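You operate a simulated robot arm through the tools that you are given. There is no shell and no other tool.

You run a simulated robot arm. Do the job below in one go: nothing can be reset, and whatever is moved stays where it is left.

## Task
Change the lid press to the wide ring and crimp the wide lid on.
Fine: lid on while the ring is out; pin back in LOCK; one stroke, arm up.

It is judged by the outcome, as a careful person would: the job done as asked, and still so three seconds after it is handed in. It fails if anything else is knocked over, pushed out of place, dropped, spilled or broken. A push-on lid holds only when it is set on centred and level and pressed home; a screw cap is set on level and turned clockwise until tight.

## Robot
A 6-joint arm with a two-finger parallel gripper, fixed in place. Base frame: the origin is on the floor under the middle of its stand, x ahead of it, y to its left, z up. Readings come in m, rad, newtons and seconds.
It reaches about 1.066 m from its shoulder. Its first joint turns from -2.897 to 2.897 rad. Payload 3.91 kg.
The tool frame sits at the grasp point between the pads (the TCP): z along the fingers, y along the line on which they close. The tips reach 0.03 m beyond it. Largest opening 0.11 m; finger width 0.02, thickness 0.01; the body of the gripper, 0.048 by 0.112 m, starts 0.055 m behind the TCP.
Orientation is that of the tool frame in the base frame, as a unit quaternion [x, y, z, w]. With the fingers straight down and closing along the base's y, the tool's x points along the base's -x, its y along +y and its z along -z.

## Interface
- The arm moves only by the tool send_rows. Its argument "increments" is a list of rows, each an object of numbers (a shift or turn left out is 0, a gripper value left out holds the last): "x", "y", "z": the shift along the tool's x, y, z in units of 500 mm (1.0 is 500 mm); "wx", "wy", "wz": the turn, a rotation vector about the tool's x, y, z in units of 90 degrees (1.0 is 90 degrees); "gripper": the finger opening in m, from 0 to 0.11. In form: [{"x": .., "y": .., "z": .., "wx": .., "wy": .., "wz": .., "gripper": ..}, ...]. A call has 1 to 20 rows; each row is the pose to reach, as a shift and turn from the pose commanded when the call began, along the tool's axes at that moment. A call with a number of a shift or a turn outside -1 to 1 is refused whole. Rows are played at 5 a second. More than 0.05 m and 0.15 rad between two rows, or a gripper value outside its range, and nothing of the call is played. A pose out of reach is approached as far as the arm can. The call stops where the force on the tool passes 90 N (or 10 N more than at its start, if that is more) or the arm is blocked; 0.2 s more then pass. Each finger travels about 0.153 m/s and halts on what it meets, pressing with about 30 N; the grip force reading is that of the motor and also rises with nothing between the fingers. The clock runs only during rows and for 0.2 s after the last one: add rows that repeat a pose to give the fingers time. It gives the time, the measured TCP pose, the force on the tool (base axes), the opening and the grip force at its end, in the units of the frame above (readings bear some noise), with the torque about the TCP (base axes, N m) and any sound that the robot's microphone picked up.
- Cameras (640 x 400 px; columns grow to the right, rows downward): "scene" is fixed at [0.4072, 0.5043, 1.5998]; the picture's right is [-0.73, -0.68, 0.00], its down [-0.46, 0.49, -0.74] and it looks along [0.50, -0.54, -0.67] (base axes); focal length 286 px, centre (320, 200). "wrist" rides on the gripper at [0.072, 0.017, -0.103] in the tool frame; the picture's right is [-0.23, 0.97, 0.00], its down [-0.76, -0.18, -0.62] and it looks along [-0.61, -0.14, 0.78] (tool axes); focal length 222 px, centre (320, 200). There is no depth. A picture from a camera that has moved, and an enlarged one, comes with that camera's place and axes in the base frame and with its lens. The place of the scene camera against the robot may be out by one fixed shift of up to 0.012 m in any direction.
- snapshot(camera): a new picture of that camera. It takes no simulated time.
- enlarge(camera, box): a new picture of the part [left, top, right, bottom] of that camera's present view, enlarged. It takes no simulated time.
- hand_in(): hands the job in; it is judged then, once.

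Places have to be worked out from the pictures, the camera data and where the tool is seen. Open the gripper and draw the arm clear of the work before you hand the job in, unless the task says otherwise.

The tools are called after "Emit:" by a JSON object that holds its "api" and its "payload". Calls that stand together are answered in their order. send_rows: Moves the arm, as the interface text tells. Its arguments: {"type":"object","properties":{"increments":{"type":"array"}},"required":["increments"]} The other tools are called the same way: snapshot (camera) takes a picture; enlarge (camera, box) takes an enlarged picture of a part of a camera's view; hand_in () hands the job in.

At the start:

```text
time: 0.0
eef_pos: [0.4912, 0.26, 1.3935]
orientation: [0.0, 1.0, 0.0, 0.001]
ft_force: [0.2, -0.5, -0.2]
ft_torque: [0.01, 0.02, 0.0]
grip_width: 0.1105
finger_force: 0.0
```

scene: 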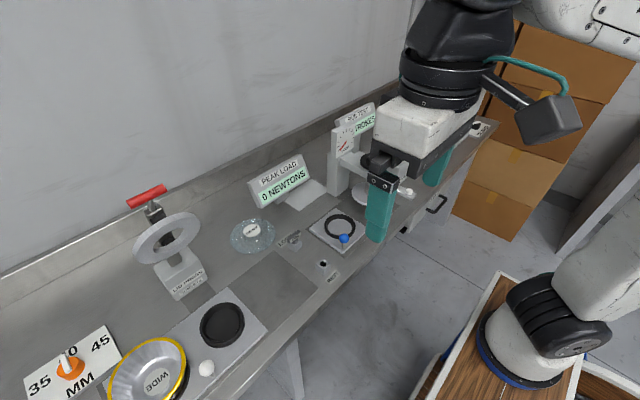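
wrist: 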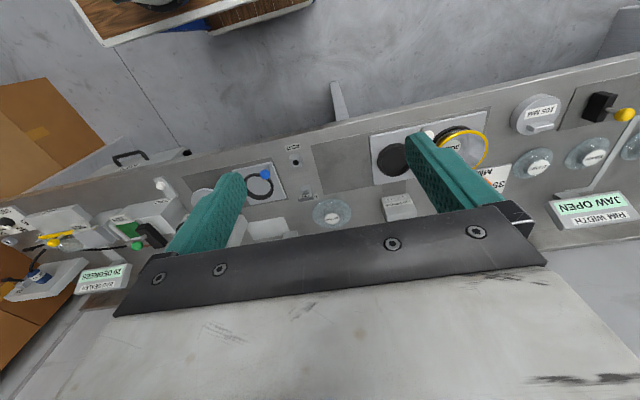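

The first pictures show a long bench with a press in the middle-left of the scene view, and several items around it. I will look closer at both views before moving.

Emit:
{"api": "enlarge", "payload": {"camera": "scene", "box": [0, 160, 240, 400]}}

Emit:
{"api": "enlarge", "payload": {"camera": "scene", "box": [200, 90, 440, 300]}}

Emit:
{"api": "enlarge", "payload": {"camera": "wrist", "box": [320, 60, 640, 260]}}

Emit:
{"api": "enlarge", "payload": {"camera": "wrist", "box": [0, 120, 320, 320]}}

```text
1.67 times, centred on (120, 280) of scene
camera zoom: at [0.4072, 0.5043, 1.5998], right [-0.73, -0.68, 0.0], down [-0.46, 0.49, -0.74], along [0.5, -0.54, -0.67], focal length 476 px, centre (653, 67)
```

zoom: 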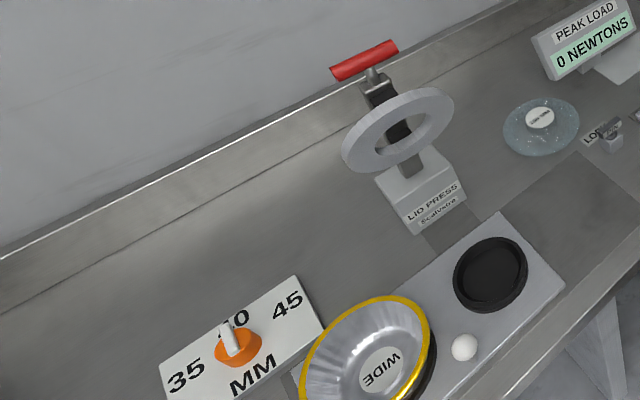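

```text
1.90 times, centred on (320, 195) of scene
camera zoom: at [0.4072, 0.5043, 1.5998], right [-0.73, -0.68, 0.0], down [-0.46, 0.49, -0.74], along [0.5, -0.54, -0.67], focal length 544 px, centre (320, 210)
```

zoom: 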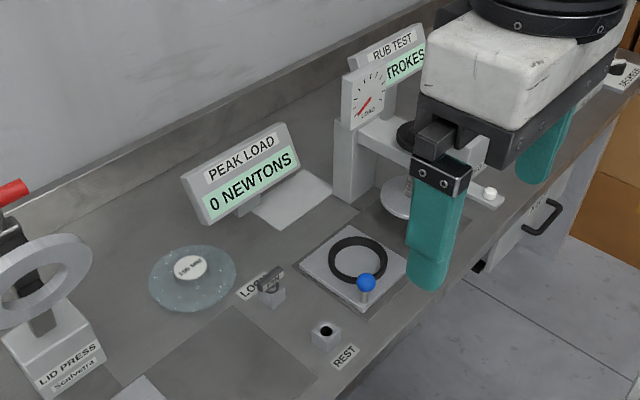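

```text
2.00 times, centred on (480, 160) of wrist
camera zoom: at [0.4166, 0.277, 1.4975], right [0.23, 0.97, 0.0], down [0.76, -0.18, 0.62], along [0.61, -0.14, -0.78], focal length 444 px, centre (0, 280)
```

zoom: 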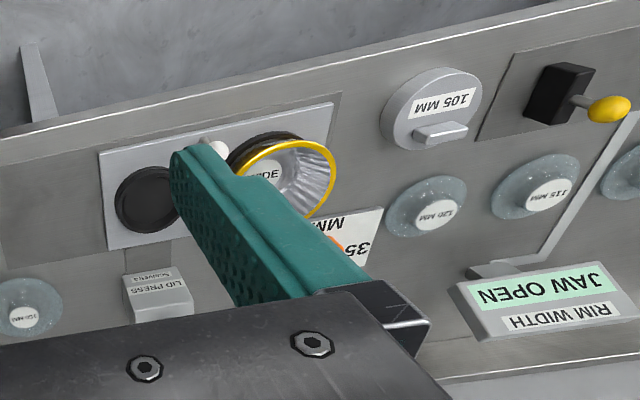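

```text
2.00 times, centred on (160, 220) of wrist
camera zoom: at [0.4166, 0.277, 1.4975], right [0.23, 0.97, 0.0], down [0.76, -0.18, 0.62], along [0.61, -0.14, -0.78], focal length 444 px, centre (640, 160)
```

zoom: 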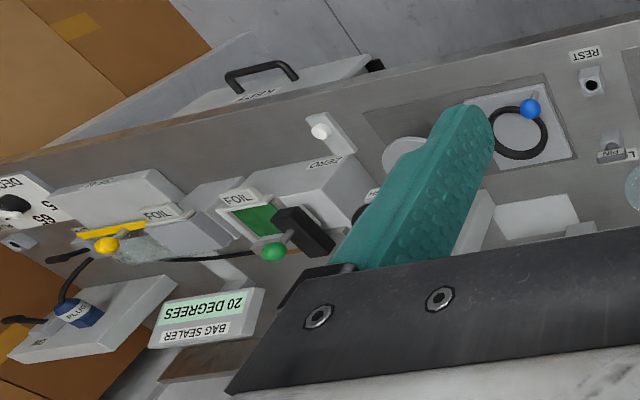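

I estimate the bench top is near z≈0.9, the plate with the black disc near (0.79, 0.44) and the LID PRESS near (0.98, 0.44). I'll move the wrist camera over that area, staying high and clear of everything, to look more closely.

Emit:
{"api": "send_rows", "payload": {"increments": [{"x": -0.015, "y": 0.058, "z": 0.041}, {"x": -0.03, "y": 0.117, "z": 0.082}, {"x": -0.045, "y": 0.176, "z": 0.124}, {"x": -0.06, "y": 0.234, "z": 0.165}, {"x": -0.076, "y": 0.293, "z": 0.206}, {"x": -0.09, "y": 0.351, "z": 0.248}, {"x": -0.106, "y": 0.41, "z": 0.289}, {"x": -0.12, "y": 0.469, "z": 0.33}, {"x": -0.137, "y": 0.527, "z": 0.372}, {"x": -0.152, "y": 0.586, "z": 0.413}, {"x": -0.152, "y": 0.586, "z": 0.413}]}}

```text
time: 2.4
eef_pos: [0.5643, 0.552, 1.1864]
orientation: [0.0, 1.0, 0.0, 0.001]
ft_force: [0.5, 0.1, -1.0]
ft_torque: [0.0, -0.02, 0.02]
grip_width: 0.1099
finger_force: 0.0
```

The arm is at the viewing pose, so I'll take pictures from both cameras.

Emit:
{"api": "snapshot", "payload": {"camera": "wrist"}}

Emit:
{"api": "snapshot", "payload": {"camera": "scene"}}

```text
taken
camera wrist: at [0.4914, 0.5693, 1.29], right [0.23, 0.97, 0.0], down [0.76, -0.18, 0.62], along [0.61, -0.14, -0.78], focal length 222 px, centre (320, 200)
```

wrist: 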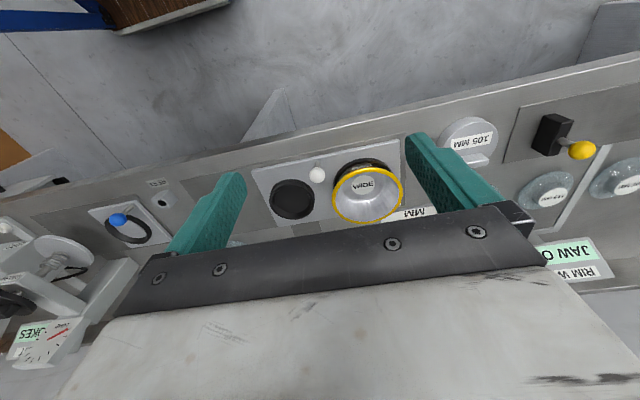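

```text
taken
```

scene: 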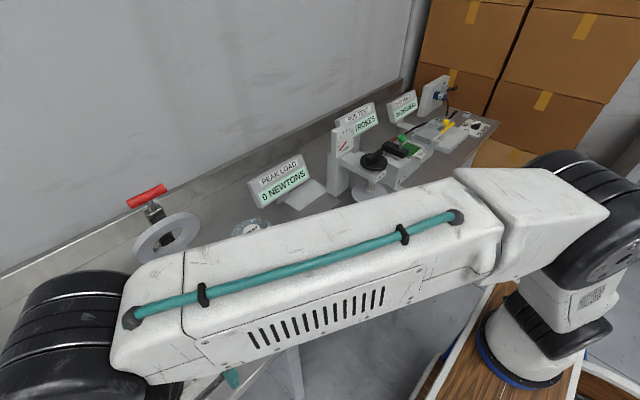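

Emit:
{"api": "enlarge", "payload": {"camera": "wrist", "box": [230, 100, 450, 240]}}

Emit:
{"api": "enlarge", "payload": {"camera": "wrist", "box": [0, 140, 240, 380]}}

Emit:
{"api": "enlarge", "payload": {"camera": "scene", "box": [320, 60, 500, 220]}}

Emit:
{"api": "enlarge", "payload": {"camera": "wrist", "box": [420, 80, 640, 300]}}

```text
2.86 times, centred on (340, 170) of wrist
camera zoom: at [0.4914, 0.5693, 1.29], right [0.23, 0.97, 0.0], down [0.76, -0.18, 0.62], along [0.61, -0.14, -0.78], focal length 635 px, centre (263, 286)
```

zoom: 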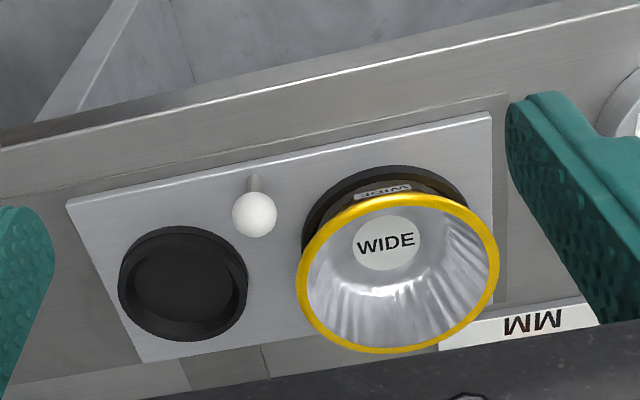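

```text
1.67 times, centred on (120, 260) of wrist
camera zoom: at [0.4914, 0.5693, 1.29], right [0.23, 0.97, 0.0], down [0.76, -0.18, 0.62], along [0.61, -0.14, -0.78], focal length 370 px, centre (653, 100)
```

zoom: 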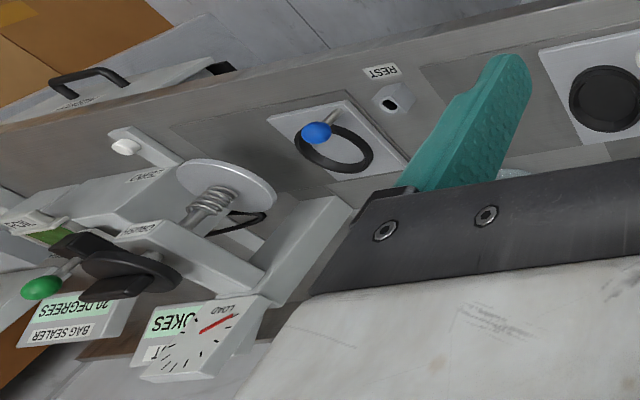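

```text
2.50 times, centred on (410, 140) of scene
camera zoom: at [0.4072, 0.5043, 1.5998], right [-0.73, -0.68, 0.0], down [-0.46, 0.49, -0.74], along [0.5, -0.54, -0.67], focal length 714 px, centre (95, 350)
```

zoom: 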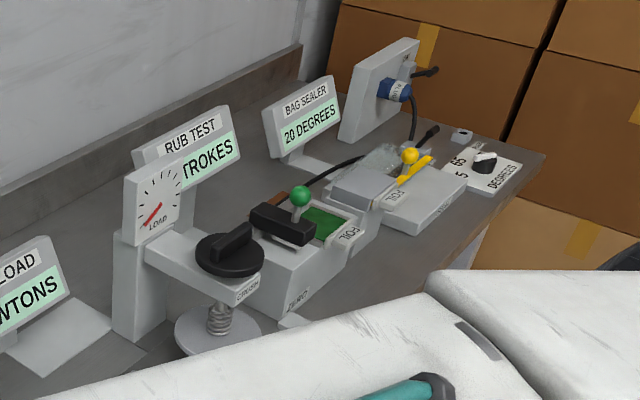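

```text
1.82 times, centred on (530, 190) of wrist
camera zoom: at [0.4914, 0.5693, 1.29], right [0.23, 0.97, 0.0], down [0.76, -0.18, 0.62], along [0.61, -0.14, -0.78], focal length 404 px, centre (-62, 218)
```

zoom: 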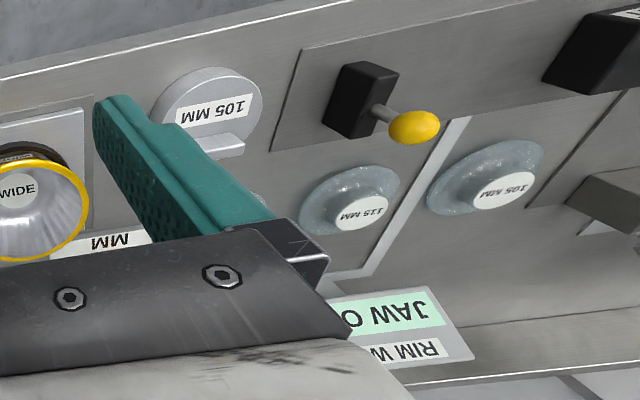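

The scene shows a tray with two black nests, one holding a gold-rimmed "WIDE" can, and a white-knobbed peg between them. I need a clear look at the LID PRESS itself, so I'll raise the arm and move it forward over that area.

Emit:
{"api": "send_rows", "payload": {"increments": [{"x": -0.053, "y": -0.026, "z": -0.028}, {"x": -0.106, "y": -0.051, "z": -0.056}, {"x": -0.16, "y": -0.077, "z": -0.085}, {"x": -0.213, "y": -0.103, "z": -0.113}, {"x": -0.266, "y": -0.129, "z": -0.141}, {"x": -0.32, "y": -0.154, "z": -0.17}, {"x": -0.373, "y": -0.18, "z": -0.198}, {"x": -0.426, "y": -0.206, "z": -0.226}, {"x": -0.426, "y": -0.206, "z": -0.226}]}}

Emit:
{"api": "snapshot", "payload": {"camera": "wrist"}}

Emit:
{"api": "snapshot", "payload": {"camera": "scene"}}

```text
time: 4.4
eef_pos: [0.7721, 0.4441, 1.2957]
orientation: [0.0, 1.0, 0.001, 0.002]
ft_force: [-0.3, -0.1, 0.2]
ft_torque: [0.0, -0.02, -0.02]
grip_width: 0.11
finger_force: 0.1
out of reach, approached as far as the arm can: row 8, 9
```

```text
taken
camera wrist: at [0.6997, 0.4613, 1.3989], right [0.23, 0.97, 0.0], down [0.76, -0.18, 0.62], along [0.61, -0.14, -0.78], focal length 222 px, centre (320, 200)
```

wrist: 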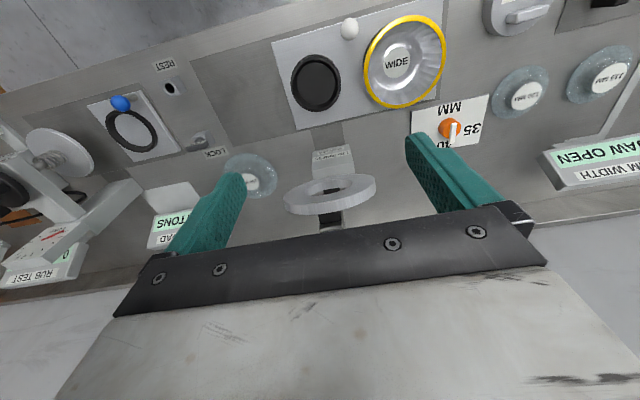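

```text
taken
```

scene: 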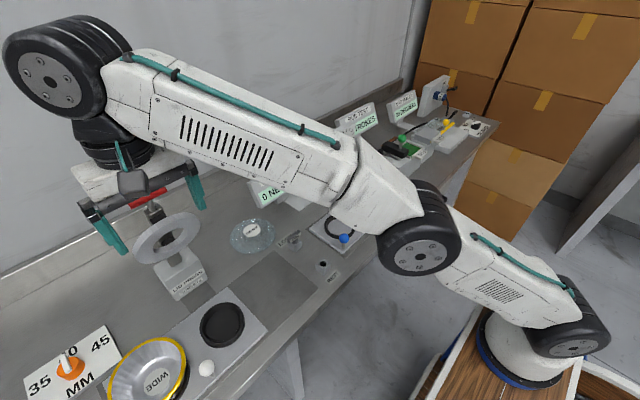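

Emit:
{"api": "enlarge", "payload": {"camera": "wrist", "box": [260, 0, 480, 140]}}

Emit:
{"api": "enlarge", "payload": {"camera": "wrist", "box": [220, 110, 440, 250]}}

Emit:
{"api": "enlarge", "payload": {"camera": "wrist", "box": [0, 60, 240, 290]}}

Emit:
{"api": "enlarge", "payload": {"camera": "scene", "box": [100, 180, 260, 300]}}

```text
2.86 times, centred on (370, 70) of wrist
camera zoom: at [0.6997, 0.4613, 1.3989], right [0.23, 0.97, 0.0], down [0.76, -0.18, 0.62], along [0.61, -0.14, -0.78], focal length 635 px, centre (177, 571)
```

zoom: 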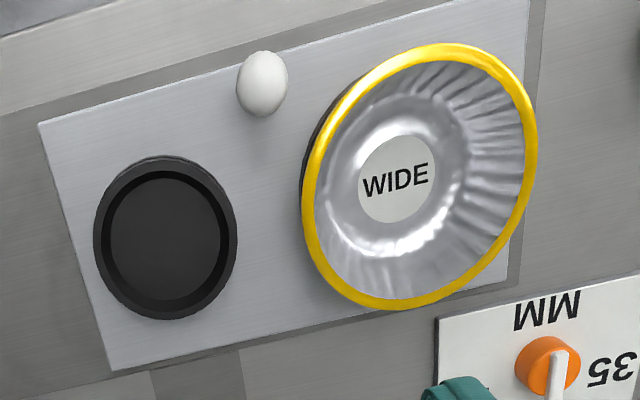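

```text
2.86 times, centred on (330, 180) of wrist
camera zoom: at [0.6997, 0.4613, 1.3989], right [0.23, 0.97, 0.0], down [0.76, -0.18, 0.62], along [0.61, -0.14, -0.78], focal length 635 px, centre (291, 257)
```

zoom: 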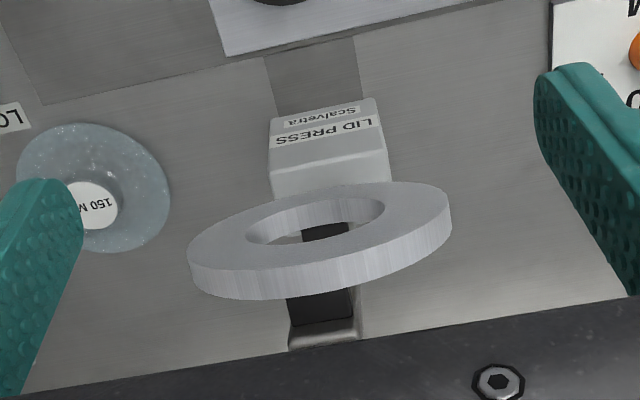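

```text
1.74 times, centred on (120, 175) of wrist
camera zoom: at [0.6997, 0.4613, 1.3989], right [0.23, 0.97, 0.0], down [0.76, -0.18, 0.62], along [0.61, -0.14, -0.78], focal length 386 px, centre (668, 244)
```

zoom: 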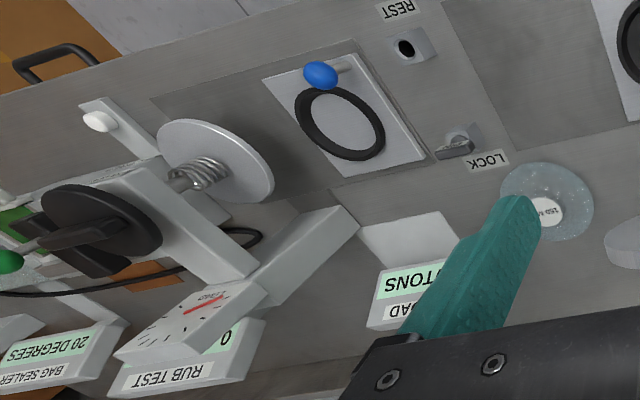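

```text
3.33 times, centred on (180, 240) of scene
camera zoom: at [0.4072, 0.5043, 1.5998], right [-0.73, -0.68, 0.0], down [-0.46, 0.49, -0.74], along [0.5, -0.54, -0.67], focal length 952 px, centre (787, 67)
```

zoom: 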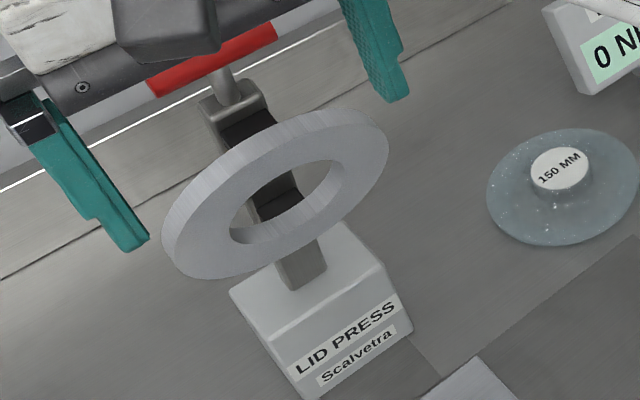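

The press arm is raised, with an annular head and a red T-handle. The tray appears to sit in a dark track that continues toward the REST and LOCK blocks near y≈0.14. I'll look at those blocks close up.

Emit:
{"api": "send_rows", "payload": {"increments": [{"x": 0.025, "y": -0.06, "z": 0.046}, {"x": 0.05, "y": -0.12, "z": 0.092}, {"x": 0.076, "y": -0.18, "z": 0.137}, {"x": 0.1, "y": -0.24, "z": 0.183}, {"x": 0.127, "y": -0.3, "z": 0.229}, {"x": 0.152, "y": -0.36, "z": 0.275}, {"x": 0.177, "y": -0.42, "z": 0.32}, {"x": 0.2, "y": -0.48, "z": 0.366}, {"x": 0.228, "y": -0.544, "z": 0.412}, {"x": 0.228, "y": -0.544, "z": 0.412}]}}

Emit:
{"api": "snapshot", "payload": {"camera": "wrist"}}

Emit:
{"api": "snapshot", "payload": {"camera": "scene"}}

```text
time: 6.6
eef_pos: [0.6601, 0.1719, 1.089]
orientation: [0.0, 1.0, 0.0, 0.002]
ft_force: [0.1, 0.0, 0.0]
ft_torque: [0.0, 0.01, -0.03]
grip_width: 0.1101
finger_force: 0.1
```

```text
taken
camera wrist: at [0.5875, 0.1894, 1.1921], right [0.23, 0.97, 0.0], down [0.76, -0.18, 0.62], along [0.61, -0.14, -0.78], focal length 222 px, centre (320, 200)
```

wrist: 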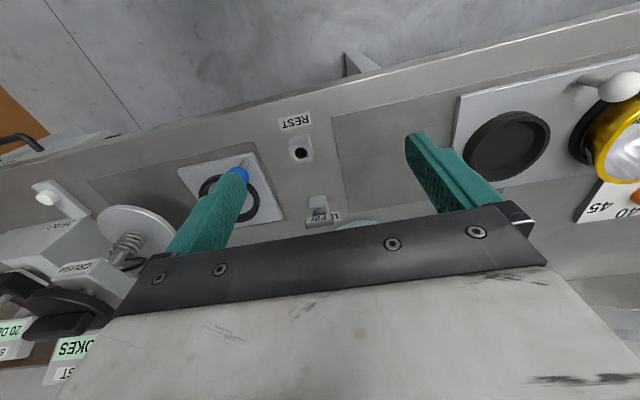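

```text
taken
```

scene: 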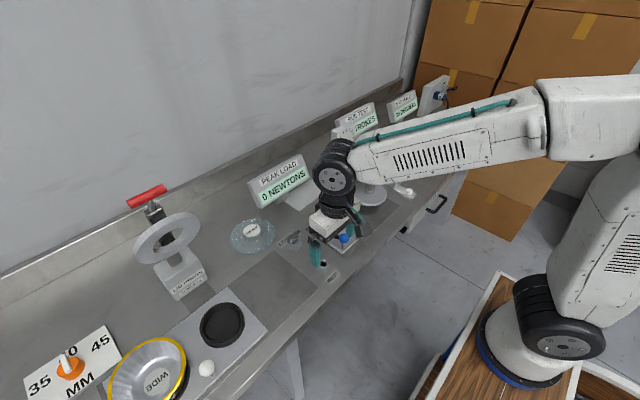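

Emit:
{"api": "enlarge", "payload": {"camera": "wrist", "box": [240, 90, 420, 230]}}

Emit:
{"api": "enlarge", "payload": {"camera": "wrist", "box": [400, 20, 640, 240]}}

Emit:
{"api": "enlarge", "payload": {"camera": "wrist", "box": [0, 120, 240, 360]}}

Emit:
{"api": "enlarge", "payload": {"camera": "scene", "box": [200, 200, 320, 320]}}

```text
2.86 times, centred on (330, 160) of wrist
camera zoom: at [0.5875, 0.1894, 1.1921], right [0.23, 0.97, 0.0], down [0.76, -0.18, 0.62], along [0.61, -0.14, -0.78], focal length 635 px, centre (291, 314)
```

zoom: 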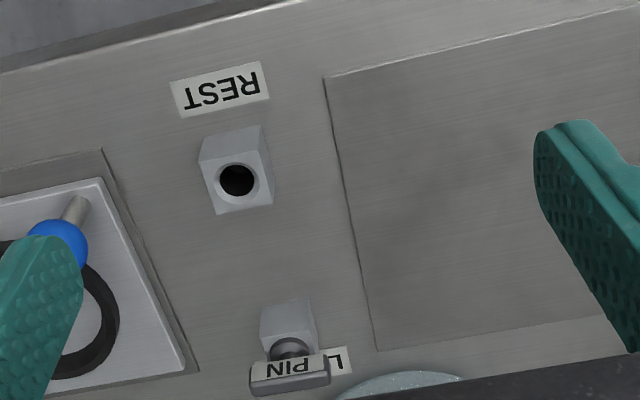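

```text
1.82 times, centred on (520, 130) of wrist
camera zoom: at [0.5875, 0.1894, 1.1921], right [0.23, 0.97, 0.0], down [0.76, -0.18, 0.62], along [0.61, -0.14, -0.78], focal length 404 px, centre (-44, 327)
```

zoom: 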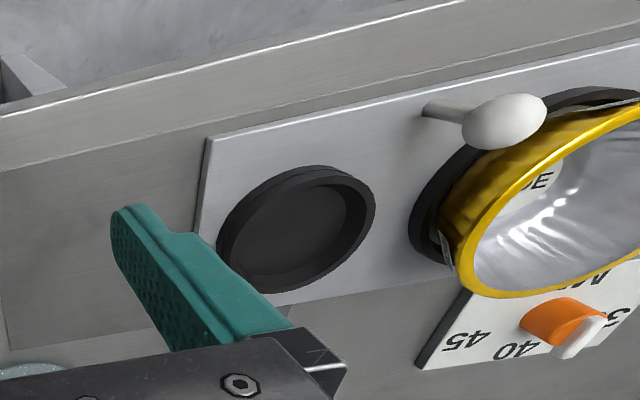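

```text
1.67 times, centred on (120, 240) of wrist
camera zoom: at [0.5875, 0.1894, 1.1921], right [0.23, 0.97, 0.0], down [0.76, -0.18, 0.62], along [0.61, -0.14, -0.78], focal length 370 px, centre (653, 133)
```

zoom: 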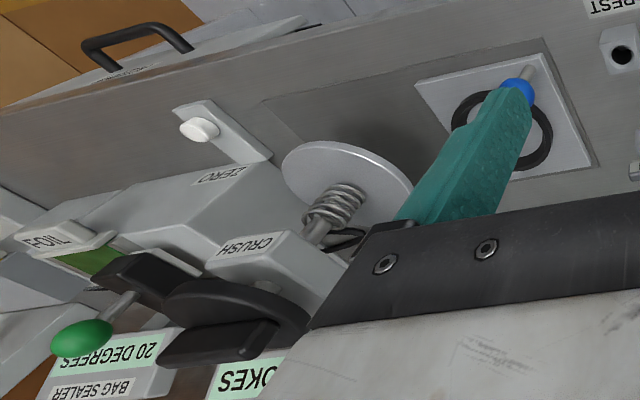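

```text
3.33 times, centred on (260, 260) of scene
camera zoom: at [0.4072, 0.5043, 1.5998], right [-0.73, -0.68, 0.0], down [-0.46, 0.49, -0.74], along [0.5, -0.54, -0.67], focal length 952 px, centre (520, 0)
```

zoom: 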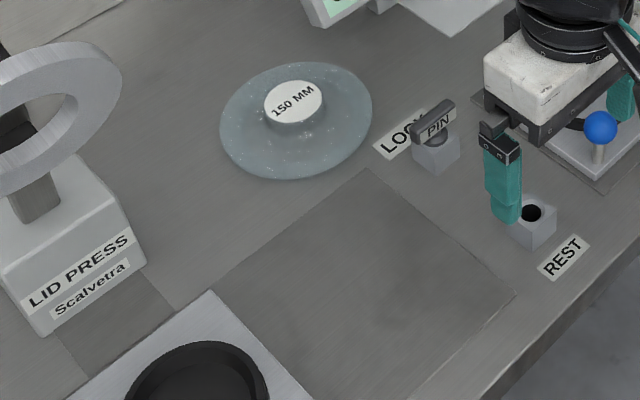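

REST and LOCK are small blocks with vertical holes. The T-handled PIN now stands in LOCK at about (0.87, 0.13). The tray's track runs from y≈0.18 to 0.695, so the tray can slide about 0.17 m toward −y, which would put the WIDE ring in front of the press. Next I'll view the press from the side to work out its geometry.

Emit:
{"api": "send_rows", "payload": {"increments": [{"x": -0.002, "y": 0.034, "z": -0.045, "wz": -0.071}, {"x": -0.005, "y": 0.068, "z": -0.09, "wz": -0.143}, {"x": -0.008, "y": 0.101, "z": -0.137, "wz": -0.214}, {"x": -0.011, "y": 0.135, "z": -0.183, "wz": -0.286}, {"x": -0.014, "y": 0.168, "z": -0.228, "wz": -0.357}, {"x": -0.017, "y": 0.202, "z": -0.274, "wz": -0.43}, {"x": -0.02, "y": 0.236, "z": -0.32, "wz": -0.5}, {"x": -0.02, "y": 0.236, "z": -0.32, "wz": -0.5}]}}

Emit:
{"api": "send_rows", "payload": {"increments": [{"wy": -0.08}, {"wy": -0.16}, {"wy": -0.24}, {"wy": -0.32}, {"wy": -0.4}, {"wy": -0.4}]}}

Emit:
{"api": "snapshot", "payload": {"camera": "wrist"}}

```text
time: 8.4
eef_pos: [0.6695, 0.291, 1.2486]
orientation: [-0.384, 0.923, 0.001, 0.001]
ft_force: [-0.2, -0.2, -0.4]
ft_torque: [-0.02, -0.02, -0.01]
grip_width: 0.1099
finger_force: 0.0
```

```text
time: 9.8
eef_pos: [0.6701, 0.2904, 1.2488]
orientation: [-0.364, 0.878, 0.119, 0.286]
ft_force: [0.8, 0.6, -0.4]
ft_torque: [0.01, -0.01, 0.02]
grip_width: 0.1099
finger_force: 0.0
```

```text
taken
camera wrist: at [0.5729, 0.2181, 1.2896], right [-0.56, 0.82, 0.13], down [0.3, 0.05, 0.95], along [0.77, 0.57, -0.27], focal length 222 px, centre (320, 200)
```

wrist: 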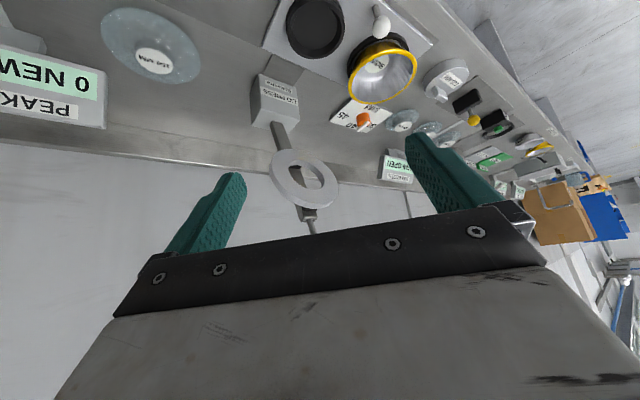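

The picture is inverted, with world-up pointing down in the image, and the press handle is hidden by the gripper body. I'll raise the arm about 0.1 m so the handle comes into view.

Emit:
{"api": "send_rows", "payload": {"increments": [{"x": -0.04, "z": -0.054}, {"x": -0.08, "z": -0.108}, {"x": -0.118, "z": -0.162}, {"x": -0.118, "z": -0.162}]}}

Emit:
{"api": "snapshot", "payload": {"camera": "wrist"}}

Emit:
{"api": "enlarge", "payload": {"camera": "wrist", "box": [220, 40, 420, 220]}}

Emit:
{"api": "enlarge", "payload": {"camera": "scene", "box": [90, 160, 260, 310]}}

```text
time: 10.8
eef_pos: [0.6685, 0.2905, 1.3496]
orientation: [-0.365, 0.878, 0.118, 0.286]
ft_force: [-0.4, -0.1, -0.8]
ft_torque: [0.03, -0.01, -0.01]
grip_width: 0.11
finger_force: 0.1
```

```text
taken
camera wrist: at [0.5716, 0.2177, 1.3907], right [-0.56, 0.82, 0.13], down [0.3, 0.05, 0.95], along [0.77, 0.57, -0.27], focal length 222 px, centre (320, 200)
```

wrist: 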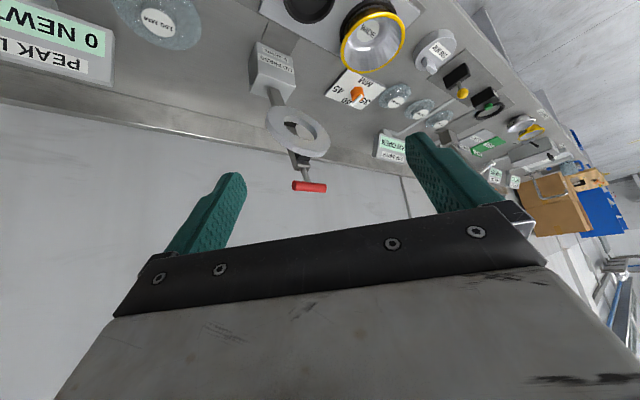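

```text
2.22 times, centred on (320, 130) of wrist
camera zoom: at [0.5716, 0.2177, 1.3907], right [-0.56, 0.82, 0.13], down [0.3, 0.05, 0.95], along [0.77, 0.57, -0.27], focal length 494 px, centre (320, 356)
```

zoom: 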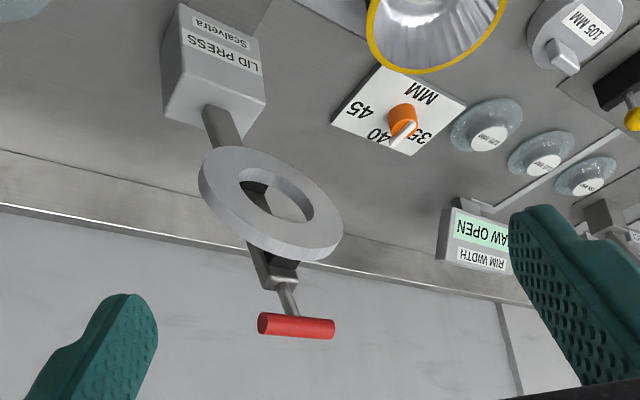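

```text
2.67 times, centred on (175, 235) of scene
camera zoom: at [0.4072, 0.5043, 1.5998], right [-0.73, -0.68, 0.0], down [-0.46, 0.49, -0.74], along [0.5, -0.54, -0.67], focal length 762 px, centre (707, 107)
```

zoom: 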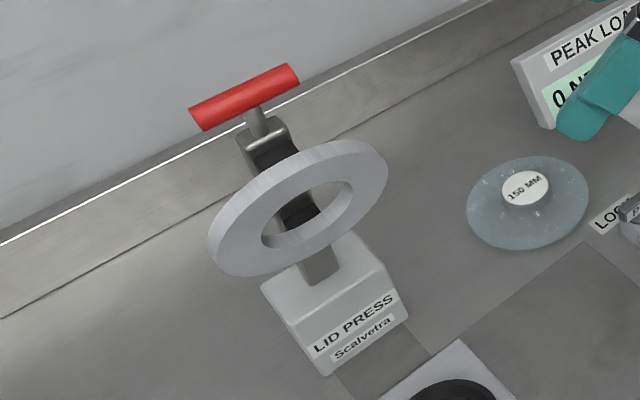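

The views agree: the handle is at about (0.893, 0.436, 1.255), the head centre about (0.913, 0.437, 1.127), and the pivot about (0.993, 0.437, 0.945). So the head lands near x≈0.795, y≈0.437. I'll level the tool and go over LOCK and REST with the fingers set to close along x, so I can measure the pin and the holes.

Emit:
{"api": "send_rows", "payload": {"increments": [{"wy": 0.08}, {"wy": 0.16}, {"wy": 0.24}, {"wy": 0.32}, {"wy": 0.4}, {"wy": 0.4}]}}

Emit:
{"api": "send_rows", "payload": {"increments": [{"x": 0.01, "y": -0.057, "z": 0.062, "wz": -0.062}, {"x": 0.02, "y": -0.114, "z": 0.125, "wz": -0.125}, {"x": 0.031, "y": -0.171, "z": 0.187, "wz": -0.187}, {"x": 0.041, "y": -0.228, "z": 0.25, "wz": -0.25}, {"x": 0.052, "y": -0.284, "z": 0.312, "wz": -0.312}, {"x": 0.062, "y": -0.341, "z": 0.375, "wz": -0.375}, {"x": 0.073, "y": -0.398, "z": 0.437, "wz": -0.437}, {"x": 0.083, "y": -0.455, "z": 0.5, "wz": -0.5}, {"x": 0.083, "y": -0.455, "z": 0.5, "wz": -0.5}]}}

Emit:
{"api": "snapshot", "payload": {"camera": "wrist"}}

Emit:
{"api": "snapshot", "payload": {"camera": "scene"}}

```text
time: 12.2
eef_pos: [0.67, 0.2919, 1.3487]
orientation: [-0.382, 0.924, -0.001, 0.0]
ft_force: [0.3, 0.0, 0.6]
ft_torque: [-0.04, 0.0, 0.02]
grip_width: 0.1099
finger_force: 0.0
```

```text
time: 14.2
eef_pos: [0.8004, 0.1029, 1.0987]
orientation: [0.707, -0.707, 0.001, -0.001]
ft_force: [-0.1, 0.2, 0.2]
ft_torque: [0.02, -0.04, 0.02]
grip_width: 0.1101
finger_force: 0.1
```

```text
taken
camera wrist: at [0.7832, 0.0299, 1.2012], right [-0.97, 0.23, 0.0], down [0.18, 0.76, 0.62], along [0.14, 0.61, -0.78], focal length 222 px, centre (320, 200)
```

wrist: 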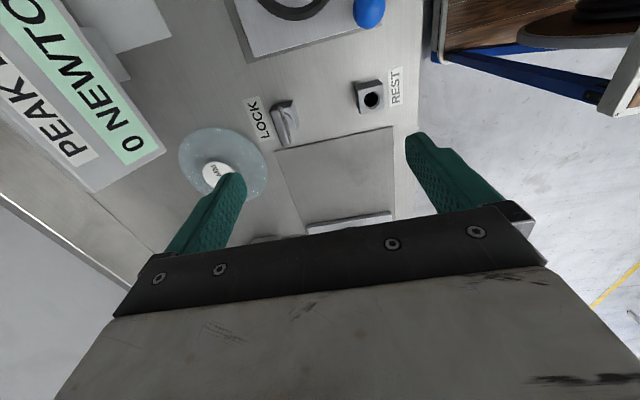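

```text
taken
```

scene: 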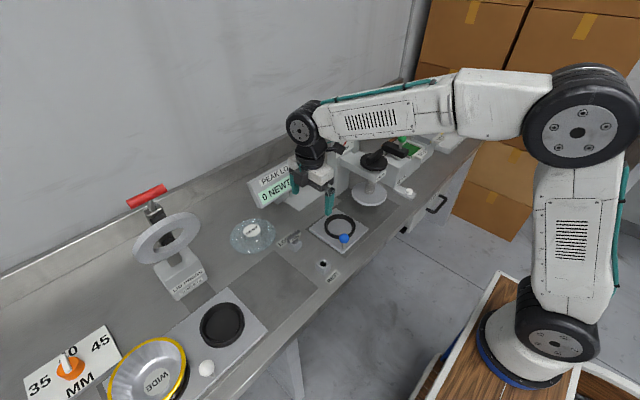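

Emit:
{"api": "enlarge", "payload": {"camera": "wrist", "box": [230, 60, 430, 180]}}

Emit:
{"api": "enlarge", "payload": {"camera": "wrist", "box": [160, 100, 300, 240]}}

```text
3.20 times, centred on (330, 120) of wrist
camera zoom: at [0.7832, 0.0299, 1.2012], right [-0.97, 0.23, 0.0], down [0.18, 0.76, 0.62], along [0.14, 0.61, -0.78], focal length 711 px, centre (288, 456)
```

zoom: 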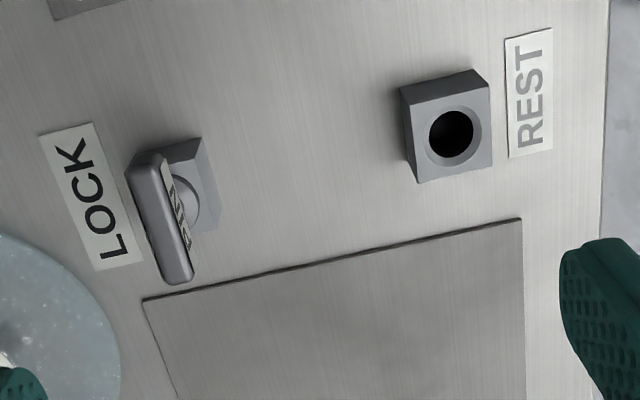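

```text
2.86 times, centred on (230, 170) of wrist
camera zoom: at [0.7832, 0.0299, 1.2012], right [-0.97, 0.23, 0.0], down [0.18, 0.76, 0.62], along [0.14, 0.61, -0.78], focal length 635 px, centre (577, 286)
```

zoom: 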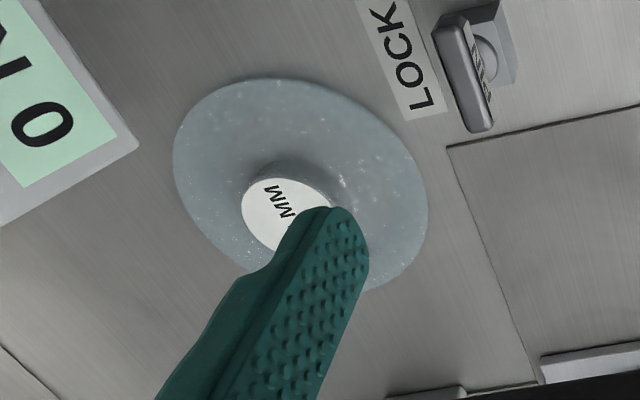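

In this view REST's hole is near (0.734, 0.125) and the PIN near (0.861, 0.125). Both blocks are in line along x, and the T-bar runs along y. I'll go lower, centred over the PIN, to refine this.

Emit:
{"api": "send_rows", "payload": {"increments": [{"x": -0.015, "y": -0.04, "z": 0.066}, {"x": -0.03, "y": -0.08, "z": 0.13}, {"x": -0.044, "y": -0.122, "z": 0.197}, {"x": -0.044, "y": -0.122, "z": 0.197}]}}

Emit:
{"api": "snapshot", "payload": {"camera": "wrist"}}

Emit:
{"api": "enlarge", "payload": {"camera": "wrist", "box": [240, 60, 400, 220]}}

```text
time: 15.2
eef_pos: [0.8622, 0.1226, 1.0013]
orientation: [0.707, -0.707, 0.0, -0.001]
ft_force: [-0.1, 0.1, -0.2]
ft_torque: [-0.03, -0.03, -0.01]
grip_width: 0.11
finger_force: 0.0
```

```text
taken
camera wrist: at [0.8448, 0.0503, 1.1036], right [-0.97, 0.23, 0.0], down [0.18, 0.76, 0.62], along [0.14, 0.61, -0.78], focal length 222 px, centre (320, 200)
```

wrist: 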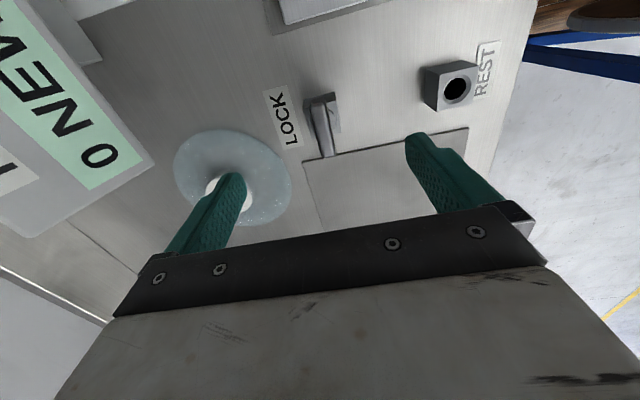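

```text
2.50 times, centred on (320, 140) of wrist
camera zoom: at [0.8448, 0.0503, 1.1036], right [-0.97, 0.23, 0.0], down [0.18, 0.76, 0.62], along [0.14, 0.61, -0.78], focal length 555 px, centre (320, 350)
```

zoom: 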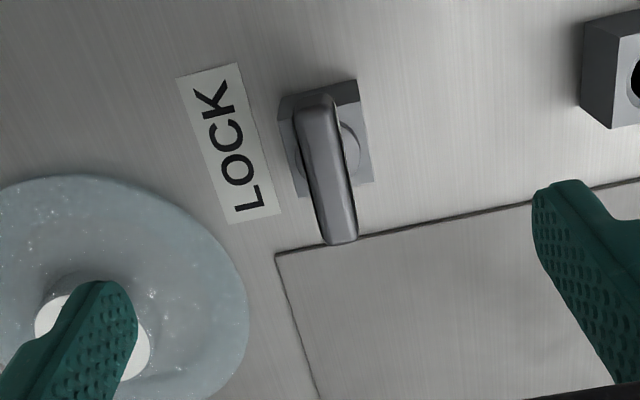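

The PIN's T-bar runs along y, centred near (0.860, 0.124), with its top around z≈0.92. The block top is about 0.885. I'll descend with the fingers straddling the bar in x, tips kept above the block, and close gently.

Emit:
{"api": "send_rows", "payload": {"increments": [{"x": -0.001, "y": 0.002, "z": 0.05, "gripper": 0.06}, {"x": -0.002, "y": 0.004, "z": 0.1, "gripper": 0.06}, {"x": -0.002, "y": 0.004, "z": 0.13, "gripper": 0.06}, {"x": -0.002, "y": 0.004, "z": 0.1526, "gripper": 0.06}, {"x": -0.002, "y": 0.004, "z": 0.1526, "gripper": 0.06}]}}

Emit:
{"api": "snapshot", "payload": {"camera": "wrist"}}

Emit:
{"api": "enlarge", "payload": {"camera": "wrist", "box": [240, 100, 400, 220]}}

```text
time: 16.4
eef_pos: [0.8605, 0.1245, 0.9237]
orientation: [0.707, -0.707, 0.001, -0.001]
ft_force: [0.7, -0.2, 0.0]
ft_torque: [0.0, -0.01, -0.01]
grip_width: 0.0597
finger_force: 0.1
```

```text
taken
camera wrist: at [0.8432, 0.0518, 1.0275], right [-0.97, 0.23, 0.0], down [0.18, 0.76, 0.62], along [0.14, 0.61, -0.78], focal length 222 px, centre (320, 200)
```

wrist: 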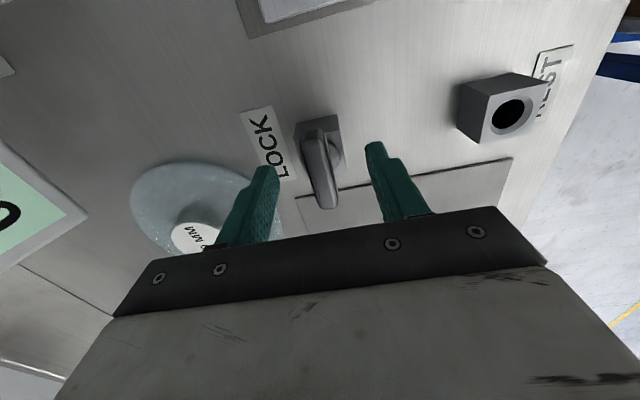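

```text
3.33 times, centred on (320, 160) of wrist
camera zoom: at [0.8432, 0.0518, 1.0275], right [-0.97, 0.23, 0.0], down [0.18, 0.76, 0.62], along [0.14, 0.61, -0.78], focal length 740 px, centre (320, 333)
```

zoom: 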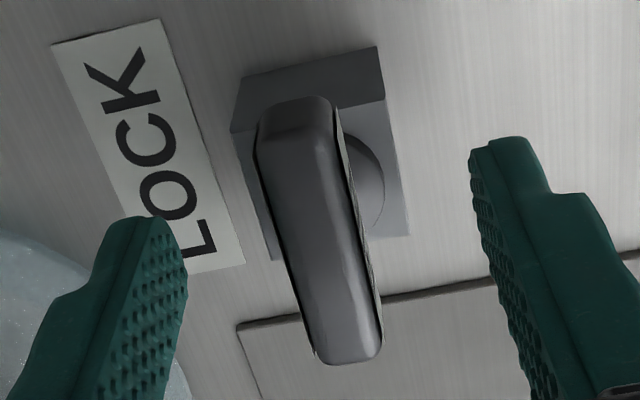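

The fingers straddle the T-bar and sit centred on it. I'll go down 3 mm more and close on it.

Emit:
{"api": "send_rows", "payload": {"increments": [{"z": 0.006, "gripper": 0.06}, {"z": 0.006, "gripper": 0.03}, {"z": 0.006, "gripper": 0.005}, {"z": 0.006, "gripper": 0.0}, {"z": 0.006, "gripper": 0.0}, {"z": 0.006, "gripper": 0.0}]}}

Emit:
{"api": "enlarge", "payload": {"camera": "wrist", "box": [240, 100, 400, 220]}}

```text
time: 17.8
eef_pos: [0.8598, 0.123, 0.9216]
orientation: [0.707, -0.707, 0.001, 0.0]
ft_force: [-0.1, -0.3, -0.2]
ft_torque: [-0.01, 0.02, -0.03]
grip_width: 0.0136
finger_force: 30.1
```

```text
3.33 times, centred on (320, 160) of wrist
camera zoom: at [0.8431, 0.0517, 1.0248], right [-0.97, 0.23, 0.0], down [0.18, 0.76, 0.62], along [0.14, 0.61, -0.78], focal length 740 px, centre (320, 333)
```

zoom: 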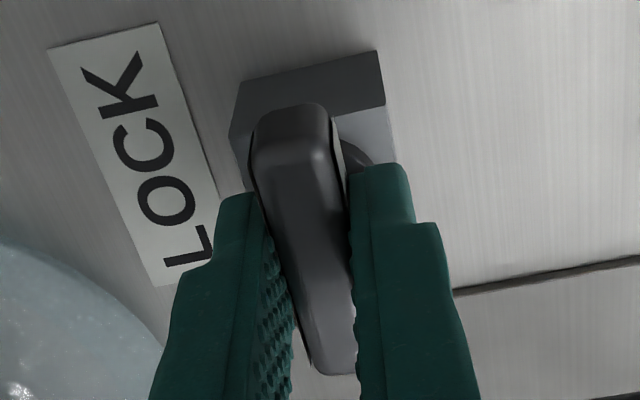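

The bar is gripped at 13.6 mm with no side load, so the pin is at x≈0.860. I'll lift it straight up slowly.

Emit:
{"api": "send_rows", "payload": {"increments": [{"z": -0.01}, {"z": -0.025}, {"z": -0.045}, {"z": -0.075}, {"z": -0.11}, {"z": -0.15}, {"z": -0.19}, {"z": -0.22}, {"z": -0.22}]}}

Emit:
{"api": "snapshot", "payload": {"camera": "wrist"}}

Emit:
{"api": "enlarge", "payload": {"camera": "scene", "box": [240, 140, 400, 300]}}

```text
time: 19.8
eef_pos: [0.8615, 0.1225, 1.0321]
orientation: [-0.707, 0.707, 0.0, 0.001]
ft_force: [-0.3, 0.4, -1.3]
ft_torque: [-0.02, 0.0, -0.01]
grip_width: 0.0135
finger_force: 30.1
```

```text
taken
camera wrist: at [0.8439, 0.051, 1.1358], right [-0.97, 0.23, 0.0], down [0.18, 0.76, 0.62], along [0.14, 0.61, -0.78], focal length 222 px, centre (320, 200)
```

wrist: 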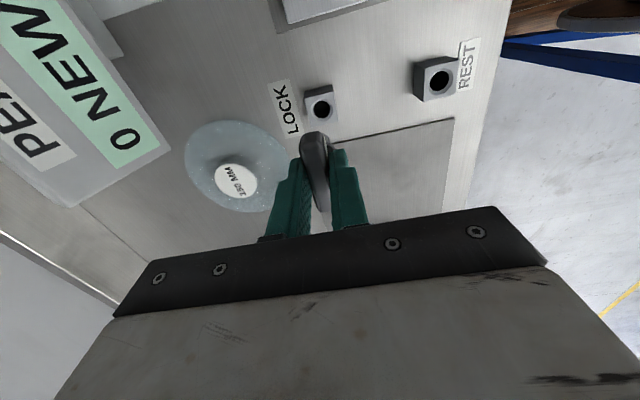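

```text
2.50 times, centred on (320, 220) of scene
camera zoom: at [0.4072, 0.5043, 1.5998], right [-0.73, -0.68, 0.0], down [-0.46, 0.49, -0.74], along [0.5, -0.54, -0.67], focal length 714 px, centre (320, 150)
```

zoom: 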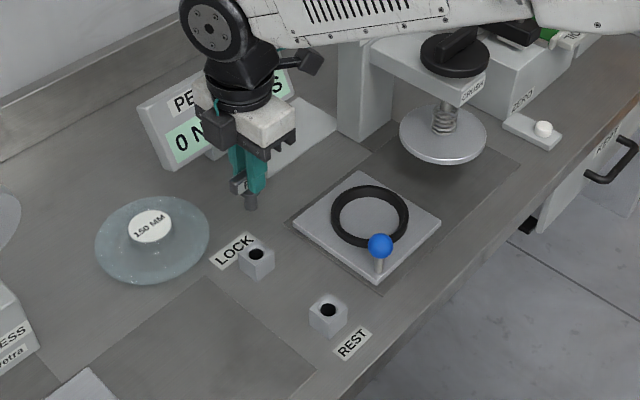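

The pin is out and hanging in the gripper. Both holes are visible now, so I'll measure the exact LOCK-to-REST offset in one picture.

Emit:
{"api": "enlarge", "payload": {"camera": "wrist", "box": [290, 40, 480, 160]}}

Emit:
{"api": "enlarge", "payload": {"camera": "scene", "box": [290, 200, 350, 270]}}

```text
3.33 times, centred on (385, 100) of wrist
camera zoom: at [0.8439, 0.051, 1.1358], right [-0.97, 0.23, 0.0], down [0.18, 0.76, 0.62], along [0.14, 0.61, -0.78], focal length 740 px, centre (103, 533)
```

zoom: 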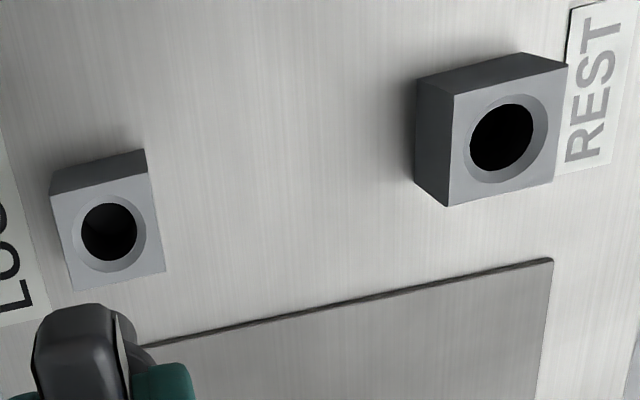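

```text
5.71 times, centred on (320, 235) of scene
camera zoom: at [0.4072, 0.5043, 1.5998], right [-0.73, -0.68, 0.0], down [-0.46, 0.49, -0.74], along [0.5, -0.54, -0.67], focal length 1633 px, centre (320, 0)
```

zoom: 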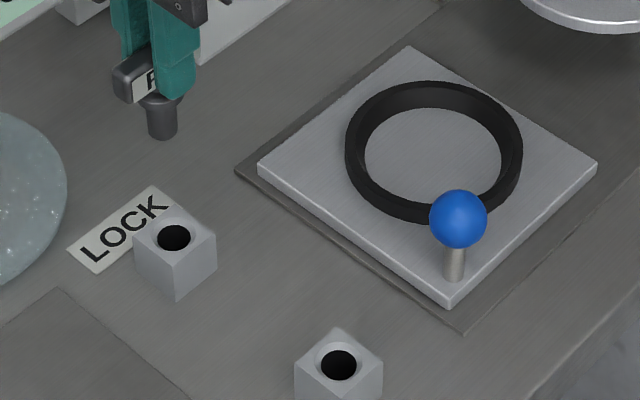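

From two views I get the block tops at z≈0.883 and the LOCK-to-REST offset as (−0.124, 0.000). I'll move the pin over REST at this height.

Emit:
{"api": "send_rows", "payload": {"increments": [{"y": 0.06}, {"y": 0.125}, {"y": 0.19}, {"y": 0.235}, {"x": -0.0008, "y": 0.248}, {"x": -0.0008, "y": 0.248}]}}

Emit:
{"api": "snapshot", "payload": {"camera": "wrist"}}

Emit:
{"api": "enlarge", "payload": {"camera": "scene", "box": [280, 190, 360, 280]}}

```text
time: 21.2
eef_pos: [0.7362, 0.1254, 1.0317]
orientation: [-0.707, 0.707, -0.001, 0.001]
ft_force: [-0.3, 0.8, -1.6]
ft_torque: [0.01, -0.01, 0.02]
grip_width: 0.0136
finger_force: 29.7
```

```text
taken
camera wrist: at [0.7195, 0.0518, 1.1346], right [-0.97, 0.23, 0.0], down [0.18, 0.76, 0.62], along [0.14, 0.61, -0.78], focal length 222 px, centre (320, 200)
```

wrist: 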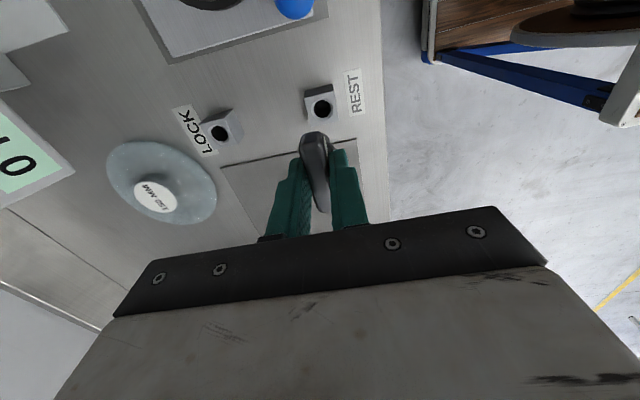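

```text
4.44 times, centred on (320, 235) of scene
camera zoom: at [0.4072, 0.5043, 1.5998], right [-0.73, -0.68, 0.0], down [-0.46, 0.49, -0.74], along [0.5, -0.54, -0.67], focal length 1270 px, centre (320, 44)
```

zoom: 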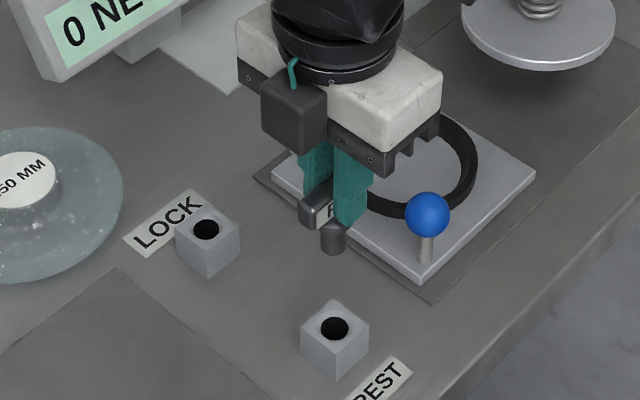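

Emit:
{"api": "enlarge", "payload": {"camera": "wrist", "box": [290, 40, 480, 160]}}

```text
3.33 times, centred on (385, 100) of wrist
camera zoom: at [0.7195, 0.0518, 1.1346], right [-0.97, 0.23, 0.0], down [0.18, 0.76, 0.62], along [0.14, 0.61, -0.78], focal length 740 px, centre (103, 533)
```

zoom: 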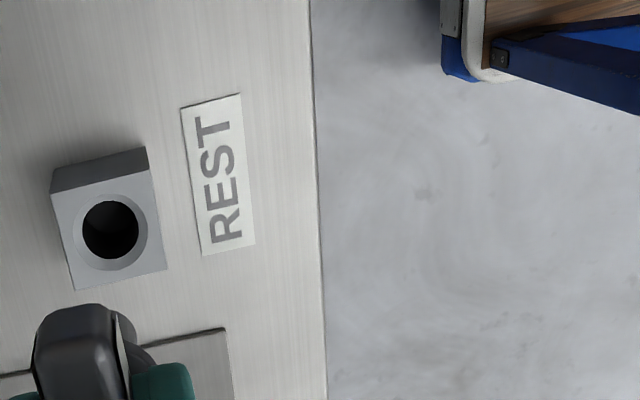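

The REST hole now appears where the LOCK hole did, to within about 1 mm. I'll trim y by about −0.8 mm and lower the pin 0.11 m slowly into REST.

Emit:
{"api": "send_rows", "payload": {"increments": [{"x": 0.0014, "z": 0.04}, {"x": 0.0014, "z": 0.09}, {"x": 0.0014, "z": 0.13}, {"x": 0.0014, "z": 0.15}, {"x": 0.0014, "z": 0.165}, {"x": 0.0014, "z": 0.18}, {"x": 0.0014, "z": 0.19}, {"x": 0.0014, "z": 0.2}, {"x": 0.0014, "z": 0.21}, {"x": 0.0014, "z": 0.22}, {"x": 0.0014, "z": 0.22}]}}

Emit:
{"api": "enlarge", "payload": {"camera": "scene", "box": [280, 190, 360, 290]}}

Emit:
{"api": "enlarge", "payload": {"camera": "wrist", "box": [240, 100, 400, 220]}}

```text
time: 23.6
eef_pos: [0.7374, 0.1234, 0.9207]
orientation: [-0.707, 0.707, -0.001, 0.001]
ft_force: [-8.1, 0.1, 3.8]
ft_torque: [-0.02, 0.25, 0.04]
grip_width: 0.0135
finger_force: 29.8
```

```text
4.00 times, centred on (320, 240) of scene
camera zoom: at [0.4072, 0.5043, 1.5998], right [-0.73, -0.68, 0.0], down [-0.46, 0.49, -0.74], along [0.5, -0.54, -0.67], focal length 1143 px, centre (320, 40)
```

zoom: 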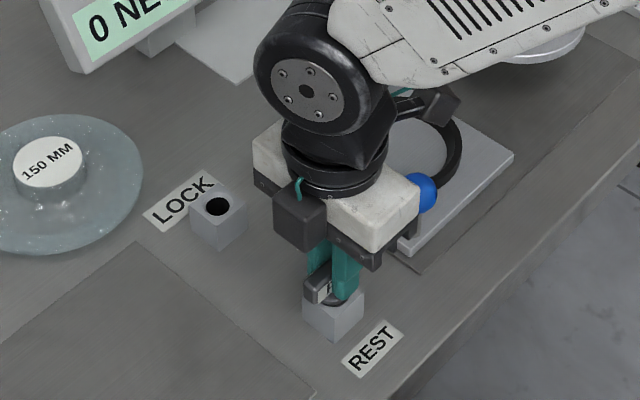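

```text
3.33 times, centred on (320, 160) of wrist
camera zoom: at [0.7196, 0.051, 1.0247], right [-0.97, 0.23, 0.0], down [0.18, 0.76, 0.62], along [0.14, 0.61, -0.78], focal length 740 px, centre (320, 333)
```

zoom: 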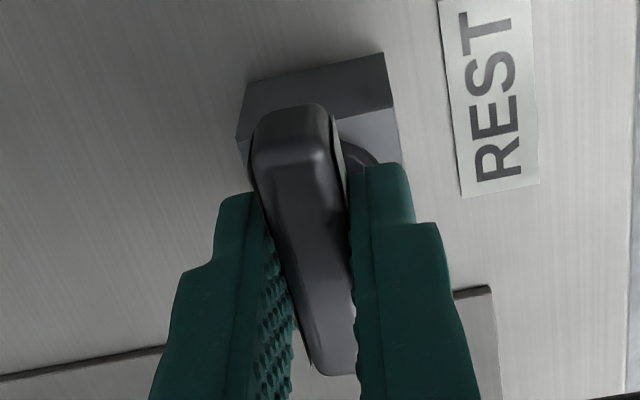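

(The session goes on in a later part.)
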